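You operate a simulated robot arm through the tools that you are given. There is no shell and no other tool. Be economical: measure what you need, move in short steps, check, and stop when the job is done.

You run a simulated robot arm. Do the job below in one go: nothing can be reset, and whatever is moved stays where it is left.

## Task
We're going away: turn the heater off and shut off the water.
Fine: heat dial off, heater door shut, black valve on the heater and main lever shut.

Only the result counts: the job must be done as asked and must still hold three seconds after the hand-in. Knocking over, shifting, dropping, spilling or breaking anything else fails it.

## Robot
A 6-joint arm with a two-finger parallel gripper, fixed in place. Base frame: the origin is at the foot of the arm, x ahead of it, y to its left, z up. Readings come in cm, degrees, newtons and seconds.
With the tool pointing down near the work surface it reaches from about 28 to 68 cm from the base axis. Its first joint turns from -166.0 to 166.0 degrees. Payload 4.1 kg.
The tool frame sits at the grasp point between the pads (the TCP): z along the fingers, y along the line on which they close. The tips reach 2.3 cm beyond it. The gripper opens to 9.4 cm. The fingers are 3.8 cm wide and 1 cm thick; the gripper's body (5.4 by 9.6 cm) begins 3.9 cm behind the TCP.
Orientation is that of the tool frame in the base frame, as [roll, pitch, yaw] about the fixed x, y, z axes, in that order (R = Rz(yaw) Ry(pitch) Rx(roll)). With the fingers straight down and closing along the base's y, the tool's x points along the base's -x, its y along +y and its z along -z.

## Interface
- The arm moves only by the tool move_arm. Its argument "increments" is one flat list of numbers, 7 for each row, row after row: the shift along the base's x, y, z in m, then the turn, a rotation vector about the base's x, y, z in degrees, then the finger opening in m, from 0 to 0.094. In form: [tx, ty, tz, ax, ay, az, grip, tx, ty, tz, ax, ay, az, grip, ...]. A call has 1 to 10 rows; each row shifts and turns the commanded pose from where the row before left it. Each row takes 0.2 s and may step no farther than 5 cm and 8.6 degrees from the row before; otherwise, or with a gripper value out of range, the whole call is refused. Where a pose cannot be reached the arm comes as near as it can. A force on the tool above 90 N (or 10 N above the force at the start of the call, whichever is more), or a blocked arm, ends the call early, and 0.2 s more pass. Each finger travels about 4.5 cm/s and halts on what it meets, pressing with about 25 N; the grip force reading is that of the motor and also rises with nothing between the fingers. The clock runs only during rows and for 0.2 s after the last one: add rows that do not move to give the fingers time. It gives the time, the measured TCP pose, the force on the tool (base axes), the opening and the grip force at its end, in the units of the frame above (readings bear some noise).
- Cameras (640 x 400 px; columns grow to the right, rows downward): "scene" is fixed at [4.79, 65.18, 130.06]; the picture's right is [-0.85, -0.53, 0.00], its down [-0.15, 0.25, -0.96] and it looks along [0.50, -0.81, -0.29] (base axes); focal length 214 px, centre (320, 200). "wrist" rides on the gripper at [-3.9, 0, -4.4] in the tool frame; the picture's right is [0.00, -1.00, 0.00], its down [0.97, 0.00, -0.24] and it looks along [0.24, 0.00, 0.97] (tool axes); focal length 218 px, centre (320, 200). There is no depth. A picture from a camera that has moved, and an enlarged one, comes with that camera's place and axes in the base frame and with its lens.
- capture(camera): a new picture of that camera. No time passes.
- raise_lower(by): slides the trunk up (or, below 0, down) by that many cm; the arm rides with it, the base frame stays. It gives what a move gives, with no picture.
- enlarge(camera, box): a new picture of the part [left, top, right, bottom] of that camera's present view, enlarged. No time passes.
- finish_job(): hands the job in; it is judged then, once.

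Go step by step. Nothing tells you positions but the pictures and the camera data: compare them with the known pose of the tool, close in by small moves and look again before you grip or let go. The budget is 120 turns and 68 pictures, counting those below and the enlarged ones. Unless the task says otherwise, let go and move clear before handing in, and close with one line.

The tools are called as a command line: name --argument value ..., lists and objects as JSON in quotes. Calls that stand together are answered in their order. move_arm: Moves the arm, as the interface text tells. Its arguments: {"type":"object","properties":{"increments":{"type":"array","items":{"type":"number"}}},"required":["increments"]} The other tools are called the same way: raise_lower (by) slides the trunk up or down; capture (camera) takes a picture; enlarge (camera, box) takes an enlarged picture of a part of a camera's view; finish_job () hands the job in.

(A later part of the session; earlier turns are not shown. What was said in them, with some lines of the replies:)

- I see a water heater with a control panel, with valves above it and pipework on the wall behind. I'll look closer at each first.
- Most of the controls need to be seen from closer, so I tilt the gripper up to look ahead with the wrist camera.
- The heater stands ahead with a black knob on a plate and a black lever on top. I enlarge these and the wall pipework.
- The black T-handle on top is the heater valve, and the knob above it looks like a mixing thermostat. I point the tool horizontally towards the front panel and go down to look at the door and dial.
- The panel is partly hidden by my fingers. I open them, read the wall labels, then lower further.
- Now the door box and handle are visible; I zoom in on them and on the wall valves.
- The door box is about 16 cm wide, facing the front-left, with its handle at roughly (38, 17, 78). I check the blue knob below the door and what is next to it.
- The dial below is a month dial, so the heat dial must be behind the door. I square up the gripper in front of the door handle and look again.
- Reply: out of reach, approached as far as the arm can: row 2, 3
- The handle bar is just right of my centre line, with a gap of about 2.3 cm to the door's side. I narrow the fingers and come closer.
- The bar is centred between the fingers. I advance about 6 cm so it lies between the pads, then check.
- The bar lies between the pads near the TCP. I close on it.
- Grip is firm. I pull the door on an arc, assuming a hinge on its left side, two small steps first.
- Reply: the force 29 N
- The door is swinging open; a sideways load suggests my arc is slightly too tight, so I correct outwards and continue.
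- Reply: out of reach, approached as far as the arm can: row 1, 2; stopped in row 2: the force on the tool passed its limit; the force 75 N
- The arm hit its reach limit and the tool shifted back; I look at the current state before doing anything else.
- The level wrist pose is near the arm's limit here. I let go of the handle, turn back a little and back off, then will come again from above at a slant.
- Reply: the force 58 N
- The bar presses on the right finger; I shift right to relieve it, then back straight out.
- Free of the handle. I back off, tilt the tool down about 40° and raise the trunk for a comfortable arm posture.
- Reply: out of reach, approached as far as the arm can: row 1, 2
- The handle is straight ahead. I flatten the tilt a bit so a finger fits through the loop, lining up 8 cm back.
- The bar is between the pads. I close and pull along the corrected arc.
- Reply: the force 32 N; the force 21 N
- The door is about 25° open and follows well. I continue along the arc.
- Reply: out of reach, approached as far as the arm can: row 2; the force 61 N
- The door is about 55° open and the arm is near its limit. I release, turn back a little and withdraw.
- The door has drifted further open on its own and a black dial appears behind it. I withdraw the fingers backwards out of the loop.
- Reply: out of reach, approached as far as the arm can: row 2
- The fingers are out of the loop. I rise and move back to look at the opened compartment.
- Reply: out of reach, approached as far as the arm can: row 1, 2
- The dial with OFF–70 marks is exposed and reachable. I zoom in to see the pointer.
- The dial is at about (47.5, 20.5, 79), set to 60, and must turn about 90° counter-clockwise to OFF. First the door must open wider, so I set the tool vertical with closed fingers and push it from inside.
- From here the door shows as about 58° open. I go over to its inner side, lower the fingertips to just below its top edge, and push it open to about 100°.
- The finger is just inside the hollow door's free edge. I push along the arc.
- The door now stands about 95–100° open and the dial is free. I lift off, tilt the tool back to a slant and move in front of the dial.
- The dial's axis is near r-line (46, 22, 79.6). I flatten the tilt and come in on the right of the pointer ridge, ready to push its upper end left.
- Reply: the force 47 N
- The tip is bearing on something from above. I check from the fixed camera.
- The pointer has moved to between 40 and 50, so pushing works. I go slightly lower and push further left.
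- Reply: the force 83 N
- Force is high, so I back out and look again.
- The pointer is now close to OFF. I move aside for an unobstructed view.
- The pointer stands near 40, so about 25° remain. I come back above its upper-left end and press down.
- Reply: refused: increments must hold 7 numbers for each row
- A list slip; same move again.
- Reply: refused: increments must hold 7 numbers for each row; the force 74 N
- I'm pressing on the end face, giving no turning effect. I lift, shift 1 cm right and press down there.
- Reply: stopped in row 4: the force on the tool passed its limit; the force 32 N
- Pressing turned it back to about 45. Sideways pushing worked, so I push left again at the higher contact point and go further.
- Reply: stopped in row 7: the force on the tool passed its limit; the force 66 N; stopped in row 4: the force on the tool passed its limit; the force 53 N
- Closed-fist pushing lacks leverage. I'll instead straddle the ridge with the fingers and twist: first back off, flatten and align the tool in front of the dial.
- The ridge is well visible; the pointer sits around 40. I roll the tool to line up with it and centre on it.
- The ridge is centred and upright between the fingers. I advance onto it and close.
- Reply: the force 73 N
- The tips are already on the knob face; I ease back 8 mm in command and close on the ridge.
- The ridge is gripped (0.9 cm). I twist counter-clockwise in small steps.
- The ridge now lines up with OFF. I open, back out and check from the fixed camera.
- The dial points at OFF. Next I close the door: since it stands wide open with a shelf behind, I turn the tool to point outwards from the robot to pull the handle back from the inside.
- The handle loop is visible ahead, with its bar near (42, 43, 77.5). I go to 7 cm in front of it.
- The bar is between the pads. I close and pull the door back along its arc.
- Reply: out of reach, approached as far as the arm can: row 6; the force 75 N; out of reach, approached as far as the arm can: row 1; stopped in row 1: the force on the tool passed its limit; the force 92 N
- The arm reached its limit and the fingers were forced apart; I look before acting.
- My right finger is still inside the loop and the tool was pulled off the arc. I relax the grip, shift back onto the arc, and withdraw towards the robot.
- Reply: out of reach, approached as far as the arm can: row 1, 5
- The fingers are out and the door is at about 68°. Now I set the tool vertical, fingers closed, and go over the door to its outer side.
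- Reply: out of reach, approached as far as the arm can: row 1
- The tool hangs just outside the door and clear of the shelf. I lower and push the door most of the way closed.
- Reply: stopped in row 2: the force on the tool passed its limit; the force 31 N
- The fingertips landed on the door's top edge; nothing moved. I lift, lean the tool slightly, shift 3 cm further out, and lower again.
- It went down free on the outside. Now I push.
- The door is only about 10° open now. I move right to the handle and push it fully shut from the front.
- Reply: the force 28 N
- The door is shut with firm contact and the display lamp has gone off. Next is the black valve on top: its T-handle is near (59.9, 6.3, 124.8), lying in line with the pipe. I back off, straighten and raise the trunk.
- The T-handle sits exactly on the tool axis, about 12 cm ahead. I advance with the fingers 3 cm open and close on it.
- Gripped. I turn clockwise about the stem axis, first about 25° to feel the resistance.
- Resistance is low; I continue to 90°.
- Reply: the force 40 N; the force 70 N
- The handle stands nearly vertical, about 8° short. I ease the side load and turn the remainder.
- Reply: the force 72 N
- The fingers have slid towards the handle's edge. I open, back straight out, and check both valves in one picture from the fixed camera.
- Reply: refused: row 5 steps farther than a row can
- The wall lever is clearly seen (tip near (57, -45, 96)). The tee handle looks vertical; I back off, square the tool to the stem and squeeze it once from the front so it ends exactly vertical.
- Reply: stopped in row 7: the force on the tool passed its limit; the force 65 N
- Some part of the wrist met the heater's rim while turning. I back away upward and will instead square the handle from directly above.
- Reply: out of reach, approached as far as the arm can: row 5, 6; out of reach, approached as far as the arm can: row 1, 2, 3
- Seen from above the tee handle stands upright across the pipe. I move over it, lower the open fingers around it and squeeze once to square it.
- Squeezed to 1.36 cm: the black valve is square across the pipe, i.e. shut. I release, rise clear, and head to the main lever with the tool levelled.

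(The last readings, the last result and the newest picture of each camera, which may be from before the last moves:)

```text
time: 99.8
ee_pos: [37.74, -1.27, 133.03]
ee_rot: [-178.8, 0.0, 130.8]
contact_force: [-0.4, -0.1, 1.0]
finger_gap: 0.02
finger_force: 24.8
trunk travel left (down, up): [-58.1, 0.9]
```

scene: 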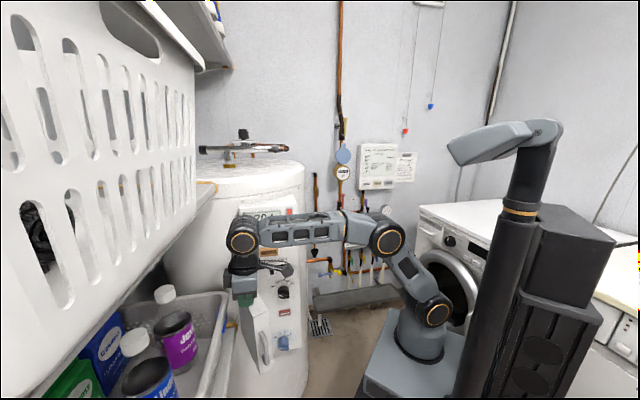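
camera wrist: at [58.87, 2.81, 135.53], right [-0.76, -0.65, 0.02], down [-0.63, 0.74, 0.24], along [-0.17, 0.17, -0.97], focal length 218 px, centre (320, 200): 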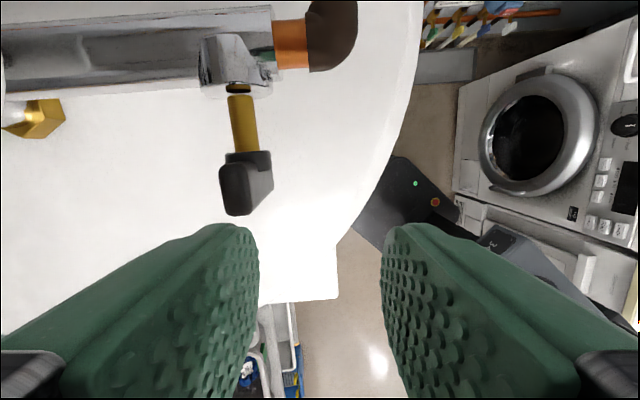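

move_arm --increments '[-0.004, -0.024, 0, -6.2, -5.5, 0, 0, -0.004, -0.024, 0, -6.2, -5.5, 0, 0, -0.004, -0.024, 0, -6.2, -5.5, 0, 0, 0, -0.024, 0, -6.2, -5.5, 0, 0, 0, -0.024, 0, -6.2, -5.5, 0, 0, 0, -0.02, 0, -6.2, -5.5, 0, 0, 0, -0.02, 0, -6.2, -5.5, 0, 0, 0, -0.02, 0, -6.2, -5.5, 0, 0, 0, -0.01, 0, -6.2, -5.5, 0, 0, 0, -0.01, 0, -6.2, -5.5, 0, 0]'

raise_lower --by -26

```text
time: 102.0
ee_pos: [36.66, -21.01, 132.89]
ee_rot: [175.4, 82.8, 125.8]
contact_force: [-0.5, 0.3, -1.2]
finger_gap: 0.0
finger_force: 24.9
trunk travel left (down, up): [-58.1, 0.9]
```

```text
time: 104.7
ee_pos: [36.71, -21.0, 107.04]
ee_rot: [175.3, 82.8, 125.6]
contact_force: [0.0, 0.1, 0.5]
finger_gap: 0.01
finger_force: 24.9
trunk travel left (down, up): [-32.1, 26.9]
```

move_arm --increments '[0.028, -0.024, -0.02, 0, 0, 6, 0, 0.028, -0.024, -0.02, 0, 0, 0, 0, 0.028, -0.024, -0.02, 0, 0, 0, 0, 0.028, -0.024, -0.02, 0, 0, 0, 0, 0.028, -0.024, -0.02, 0, 0, 0, 0, 0.028, -0.024, -0.02, 0, 0, 0, 0, 0, 0, 0, 0, 0, 0, 0]'

```text
time: 106.3
ee_pos: [53.44, -35.56, 94.9]
ee_rot: [175.4, 82.8, 131.8]
contact_force: [0.0, 0.0, -0.5]
finger_gap: 0.0
finger_force: 25.7
trunk travel left (down, up): [-32.1, 26.9]
```

Now in front and left of the lever; I use the last picture to locate it precisely.

capture --camera "wrist"

```text
0 pictures are left
camera wrist: at [50.55, -33.05, 99.26], right [-0.69, -0.72, -0.01], down [-0.25, 0.26, -0.93], along [0.68, -0.64, -0.36], focal length 218 px, centre (320, 200)
```

wrist: 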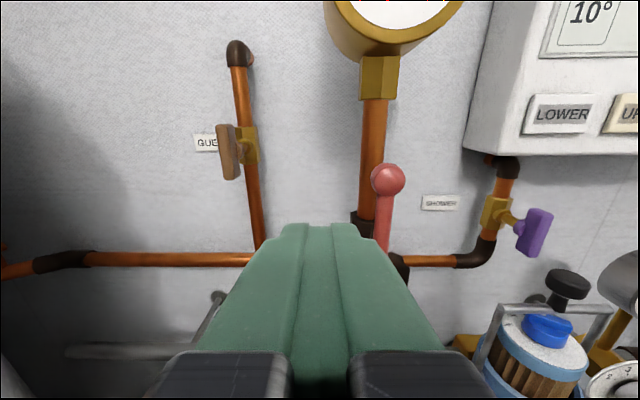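

The lever's ball is at about (56.7, -44.3, 96) with free space on both sides. I go in on its left, then push it right in small steps.

move_arm --increments '[0.0125, -0.014, -0.002, 0, 0, 0, 0, 0.0125, -0.014, -0.002, 0, 0, 0, 0, 0.0125, -0.014, -0.002, 0, 0, 0, 0, 0.0125, -0.014, -0.002, 0, 0, 0, 0, 0, 0, 0, 0, 0, 0, 0]'

```text
time: 107.5
ee_pos: [58.58, -41.14, 94.17]
ee_rot: [175.7, 82.7, 131.8]
contact_force: [-0.9, 0.4, 0.3]
finger_gap: 0.0
finger_force: 25.0
trunk travel left (down, up): [-32.1, 26.9]
```

move_arm --increments '[-0.0075, -0.0066, 0, 0, 0, 0, 0, -0.0075, -0.0066, 0, 0, 0, 0, 0, -0.0075, -0.0066, 0, 0, 0, 0, 0, -0.0075, -0.0066, 0, 0, 0, 0, 0]'

```text
time: 108.5
ee_pos: [58.12, -41.51, 95.26]
ee_rot: [176.0, 82.7, 131.8]
contact_force: [0.1, 0.0, 0.0]
finger_gap: 0.03
finger_force: 24.4
out of reach, approached as far as the arm can: row 1, 2, 3, 4
trunk travel left (down, up): [-32.1, 26.9]
```

The arm is at a pose limit moving right. I try a more radial tool direction for the push.

move_arm --increments '[0, 0, -0.01, 0, 0, 6, 0, -0.004, -0.0035, 0, 0, 0, 6, 0, -0.0075, -0.0066, 0, 0, 0, 0, 0, -0.0075, -0.0066, 0, 0, 0, 0, 0]'

```text
time: 109.5
ee_pos: [57.63, -42.05, 95.56]
ee_rot: [176.6, 82.5, 131.7]
contact_force: [-0.5, 0.9, -0.9]
finger_gap: 0.02
finger_force: 25.1
out of reach, approached as far as the arm can: row 1, 2, 3, 4
trunk travel left (down, up): [-32.1, 26.9]
```

move_arm --increments '[-0.0133, 0.015, 0, 0, 0, 0, 0, -0.0133, 0.015, 0, 0, 0, 0, 0, -0.0133, 0.015, 0, 0, 0, 0, 0, 0, 0, 0, 5.6, 5.9, 0, 0, 0, 0, 0, 5.6, 5.9, 0, 0, 0, 0, 0, 5.0, 5.3, 0, 0]'

raise_lower --by 12

```text
time: 110.9
ee_pos: [53.38, -37.77, 95.66]
ee_rot: [-179.4, 63.0, 135.2]
contact_force: [-0.3, -0.2, 0.0]
finger_gap: 0.02
finger_force: 24.9
out of reach, approached as far as the arm can: row 6
trunk travel left (down, up): [-32.1, 26.9]
```

```text
time: 112.4
ee_pos: [53.54, -37.77, 107.48]
ee_rot: [-179.3, 63.0, 135.3]
contact_force: [0.0, 0.2, 0.8]
finger_gap: 0.0
finger_force: 24.9
trunk travel left (down, up): [-44.1, 14.9]
```

move_arm --increments '[0.0097, 0.0086, -0.03, 0, 0, 0, 0, 0, 0, -0.035, 0, 0, 0, 0, 0, 0, -0.03, 0, 0, 0, 0, 0.0115, -0.013, -0.012, 0, 0, 0, 0, 0.0115, -0.013, -0.012, 0, 0, 0, 0, 0.0115, -0.013, -0.012, 0, 0, 0, 0, 0, 0, 0, 0, 0, 0, 0]'

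```text
time: 114.0
ee_pos: [57.8, -40.89, 94.42]
ee_rot: [-179.3, 63.0, 135.2]
contact_force: [0.1, -0.2, -0.3]
finger_gap: 0.02
finger_force: 24.7
trunk travel left (down, up): [-44.1, 14.9]
```

This posture reaches fine. I push the lever to the right.

move_arm --increments '[-0.0075, -0.0066, 0, 0, 0, 0, 0, -0.0075, -0.0066, 0, 0, 0, 0, 0, -0.0075, -0.0066, 0, 0, 0, 0, 0]'

```text
time: 114.8
ee_pos: [55.57, -42.74, 94.28]
ee_rot: [-179.3, 63.0, 135.3]
contact_force: [0.6, 0.1, -1.0]
finger_gap: 0.02
finger_force: 24.8
trunk travel left (down, up): [-44.1, 14.9]
```

No clear contact felt, so I may be passing in front of the lever. I go back left, advance 2 cm deeper and push again.

move_arm --increments '[0.011, 0.01, 0, 0, 0, 0, 0, 0.0115, 0.01, 0, 0, 0, 0, 0, 0.0133, -0.015, -0.003, 0, 0, 0, 0, -0.0075, -0.0066, 0, 0, 0, 0, 0, -0.0075, -0.0066, 0, 0, 0, 0, 0, -0.0075, -0.0066, 0, 0, 0, 0, 0]'

```text
time: 116.2
ee_pos: [57.61, -43.83, 93.98]
ee_rot: [-178.7, 63.1, 136.5]
contact_force: [32.2, 18.4, 0.4]
finger_gap: 0.0
finger_force: 25.0
trunk travel left (down, up): [-44.1, 14.9]
```

Now I feel it resisting. I push a bit more to see whether it gives.

move_arm --increments '[-0.006, -0.0053, 0, 0, 0, 0, 0, -0.006, -0.0053, 0, 0, 0, 0, 0]'

```text
time: 116.8
ee_pos: [57.33, -43.81, 94.09]
ee_rot: [-177.9, 62.9, 137.7]
contact_force: [65.7, 42.0, 2.8]
finger_gap: 0.02
finger_force: 24.8
trunk travel left (down, up): [-44.1, 14.9]
```

The lever will not go right, so it must turn left. I go round to its right side.

move_arm --increments '[0.012, 0.011, 0, 0, 0, 0, 0, -0.0133, 0.015, 0.005, 0, 0, 0, 0, -0.0133, 0.015, 0.01, 0, 0, 0, 0, -0.0133, 0.015, 0.005, 0, 0, 0, 0, -0.02, -0.018, 0, 0, 0, 0, 0, -0.02, -0.018, 0, 0, 0, 0, 0]'

```text
time: 118.2
ee_pos: [51.62, -41.22, 96.6]
ee_rot: [-178.7, 62.9, 135.2]
contact_force: [-0.4, -0.3, -0.5]
finger_gap: 0.0
finger_force: 25.1
out of reach, approached as far as the arm can: row 5, 6
trunk travel left (down, up): [-44.1, 14.9]
```

move_arm --increments '[0, 0, -0.015, 0, 0, 0, 0, -0.007, -0.0062, -0.01, 0, 0, 0, 0, -0.007, -0.0062, 0, 0, 0, 0, 0]'

```text
time: 119.0
ee_pos: [52.36, -41.0, 94.88]
ee_rot: [-178.9, 62.9, 135.2]
contact_force: [-0.3, -0.1, 0.8]
finger_gap: 0.0
finger_force: 24.7
out of reach, approached as far as the arm can: row 1, 2, 3
trunk travel left (down, up): [-44.1, 14.9]
```

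move_arm --increments '[0, 0, 0.01, 0, 0, -6, 0, 0, 0, 0.0, 0, 0, -6, 0, -0.007, -0.0062, 0, 0, 0, 0, 0, -0.007, -0.0062, 0, 0, 0, 0, 0]'

```text
time: 120.0
ee_pos: [50.73, -42.28, 96.02]
ee_rot: [-179.2, 63.0, 123.3]
contact_force: [-0.6, -0.4, 0.6]
finger_gap: 0.02
finger_force: 25.1
trunk travel left (down, up): [-44.1, 14.9]
```

Turning the tool a little clockwise frees the arm. I line up right of the lever and go in.

move_arm --increments '[-0.0075, -0.0066, -0.011, 0, 0, 0, 0, 0, 0, -0.011, 0, 0, 0, 0, 0.0095, -0.0107, 0, 0, 0, 0, 0, 0.0095, -0.0107, 0, 0, 0, 0, 0, 0.0095, -0.0107, 0, 0, 0, 0, 0, 0.0095, -0.0107, 0, 0, 0, 0, 0, 0, 0, 0, 0, 0, 0, 0]'

```text
time: 121.6
ee_pos: [53.97, -47.2, 93.7]
ee_rot: [-179.3, 63.0, 123.3]
contact_force: [-0.2, -1.2, -0.5]
finger_gap: 0.02
finger_force: 24.4
trunk travel left (down, up): [-44.1, 14.9]
```

move_arm --increments '[0.0075, 0.0066, 0, 0, 0, 0, 0, 0.0075, 0.0066, 0, 0, 0, 0, 0, 0.0075, 0.0066, 0, 0, 0, 0, 0, 0.0075, 0.0066, 0, 0, 0, 0, 0]'

```text
time: 122.6
ee_pos: [56.89, -44.7, 93.54]
ee_rot: [-179.3, 62.9, 123.2]
contact_force: [-1.8, -0.5, 0.3]
finger_gap: 0.02
finger_force: 25.0
trunk travel left (down, up): [-44.1, 14.9]
```

The lever is moving left with the finger. I continue left and then down along its arc.

move_arm --increments '[0.012, 0.0106, 0, 0, 0, 0, 0, 0.0135, 0.012, -0.004, 0, 0, 0, 0, 0.011, 0.01, -0.01, 0, 0, 0, 0, 0.006, 0.0053, -0.01, 0, 0, 0, 0]'

```text
time: 123.6
ee_pos: [61.03, -40.83, 91.2]
ee_rot: [-179.3, 62.8, 123.2]
contact_force: [-15.2, 2.5, -4.1]
finger_gap: 0.0
finger_force: 24.9
trunk travel left (down, up): [-44.1, 14.9]
```

move_arm --increments '[0, 0, -0.007, 0, 0, 0, 0, 0, 0, -0.007, 0, 0, 0, 0]'

```text
time: 124.2
ee_pos: [61.28, -40.47, 90.04]
ee_rot: [-179.4, 63.2, 123.4]
contact_force: [0.6, 0.8, -0.4]
finger_gap: 0.0
finger_force: 24.9
trunk travel left (down, up): [-44.1, 14.9]
```

move_arm --increments '[0, 0, -0.007, 0, 0, 0, 0, 0, 0, -0.007, 0, 0, 0, 0]'

```text
time: 124.8
ee_pos: [61.08, -40.87, 88.46]
ee_rot: [-179.3, 62.9, 123.2]
contact_force: [-1.4, 2.0, -0.1]
finger_gap: 0.0
finger_force: 25.0
trunk travel left (down, up): [-44.1, 14.9]
```

move_arm --increments '[0, 0, -0.007, 0, 0, 0, 0, 0, 0, 0, 0, 0, 0, 0]'

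```text
time: 125.4
ee_pos: [61.15, -40.73, 88.15]
ee_rot: [-179.4, 63.3, 123.1]
contact_force: [-3.5, 5.0, 17.7]
finger_gap: 0.0
finger_force: 24.8
trunk travel left (down, up): [-44.1, 14.9]
```

Resistance begins. I press slightly more to confirm the stop.

move_arm --increments '[0, 0, -0.006, 0, 0, 0, 0, 0, 0, 0, 0, 0, 0, 0]'

```text
time: 126.0
ee_pos: [61.02, -40.61, 87.91]
ee_rot: [-179.8, 63.6, 122.9]
contact_force: [-9.6, 9.2, 34.3]
finger_gap: 0.02
finger_force: 25.1
trunk travel left (down, up): [-44.1, 14.9]
```

A firm stop is felt. To verify without pictures, I lift and sweep the finger back through where the upright lever used to be: it should meet nothing.

move_arm --increments '[0, 0, 0.02, 0, 0, 0, 0, 0, 0, 0.02, 0, 0, 0, 0, 0, 0, 0.017, 0, 0, 0, 0, -0.015, -0.0133, 0, 0, 0, 0, 0, -0.015, -0.0133, 0, 0, 0, 0, 0, -0.0113, -0.01, 0, 0, 0, 0, 0]'

```text
time: 127.4
ee_pos: [56.99, -44.4, 92.84]
ee_rot: [-179.3, 62.9, 123.2]
contact_force: [0.8, -0.5, -0.2]
finger_gap: 0.0
finger_force: 25.0
trunk travel left (down, up): [-44.1, 14.9]
```

Nothing there, so the lever has left its open position. I probe its height at a second point to confirm it lies level.

move_arm --increments '[0.0105, 0.0093, 0, 0, 0, 0, 0, 0.0105, 0.0093, -0.01, 0, 0, 0, 0, 0, 0, -0.015, 0, 0, 0, 0, 0, 0, -0.012, 0, 0, 0, 0, 0, 0, 0, 0, 0, 0, 0]'

```text
time: 128.6
ee_pos: [59.11, -42.44, 89.11]
ee_rot: [-179.4, 63.0, 123.3]
contact_force: [-0.6, -0.9, 0.1]
finger_gap: 0.01
finger_force: 24.7
trunk travel left (down, up): [-44.1, 14.9]
```

move_arm --increments '[0, 0, -0.005, 0, 0, 0, 0, 0, 0, 0, 0, 0, 0, 0]'

move_arm --increments '[0, 0, -0.005, 0, 0, 0, 0, 0, 0, 0, 0, 0, 0, 0]'

```text
time: 129.2
ee_pos: [59.12, -42.56, 88.69]
ee_rot: [-179.2, 63.0, 123.1]
contact_force: [-0.6, 0.4, 0.7]
finger_gap: 0.0
finger_force: 25.9
trunk travel left (down, up): [-44.1, 14.9]
```

```text
time: 129.8
ee_pos: [59.27, -42.51, 88.19]
ee_rot: [-179.3, 63.0, 123.2]
contact_force: [0.5, 0.4, 0.0]
finger_gap: 0.01
finger_force: 25.5
trunk travel left (down, up): [-44.1, 14.9]
```

move_arm --increments '[0, 0, -0.005, 0, 0, 0, 0, 0, 0, 0, 0, 0, 0, 0]'

move_arm --increments '[0, 0, -0.005, 0, 0, 0, 0, 0, 0, 0, 0, 0, 0, 0]'

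```text
time: 130.4
ee_pos: [59.18, -42.62, 88.04]
ee_rot: [-179.5, 63.3, 123.1]
contact_force: [-2.1, 2.8, 10.4]
finger_gap: 0.0
finger_force: 24.5
trunk travel left (down, up): [-44.1, 14.9]
```

```text
time: 131.0
ee_pos: [59.11, -42.47, 87.6]
ee_rot: [-179.6, 63.4, 123.2]
contact_force: [-6.8, 5.8, 24.5]
finger_gap: 0.0
finger_force: 24.6
trunk travel left (down, up): [-44.1, 14.9]
```

Contact height is nearly equal at both points and at the lever's depth, so the lever lies level against its stop: shut. I lift off and retreat clear.

move_arm --increments '[0, 0, 0.015, 0, 0, 0, 0, -0.013, 0.015, 0.005, 0, 0, 0, 0, -0.02, 0.0225, 0.01, 0, 0, 0, 0, -0.02, 0.0225, 0.02, 0, 0, 0, 0, -0.03, 0.03, 0.02, 0, 0, 0, 0, -0.03, 0.03, 0.02, 0, 0, 0, 0, 0, 0, 0, 0, 0, 0, 0]'

```text
time: 132.6
ee_pos: [47.56, -30.53, 96.34]
ee_rot: [-179.3, 63.1, 123.3]
contact_force: [0.2, 0.4, -0.3]
finger_gap: 0.0
finger_force: 25.1
trunk travel left (down, up): [-44.1, 14.9]
```

The arm is clear and everything asked for has been set; I hand the job in.

finish_job

```text
The job is handed in.
```

I turned the heat dial to OFF, shut the heater door and closed the black valve on the heater. I believe the main lever is shut too, but I had no pictures left and checked it only by feel: it left its open position and lies about level against a stop.
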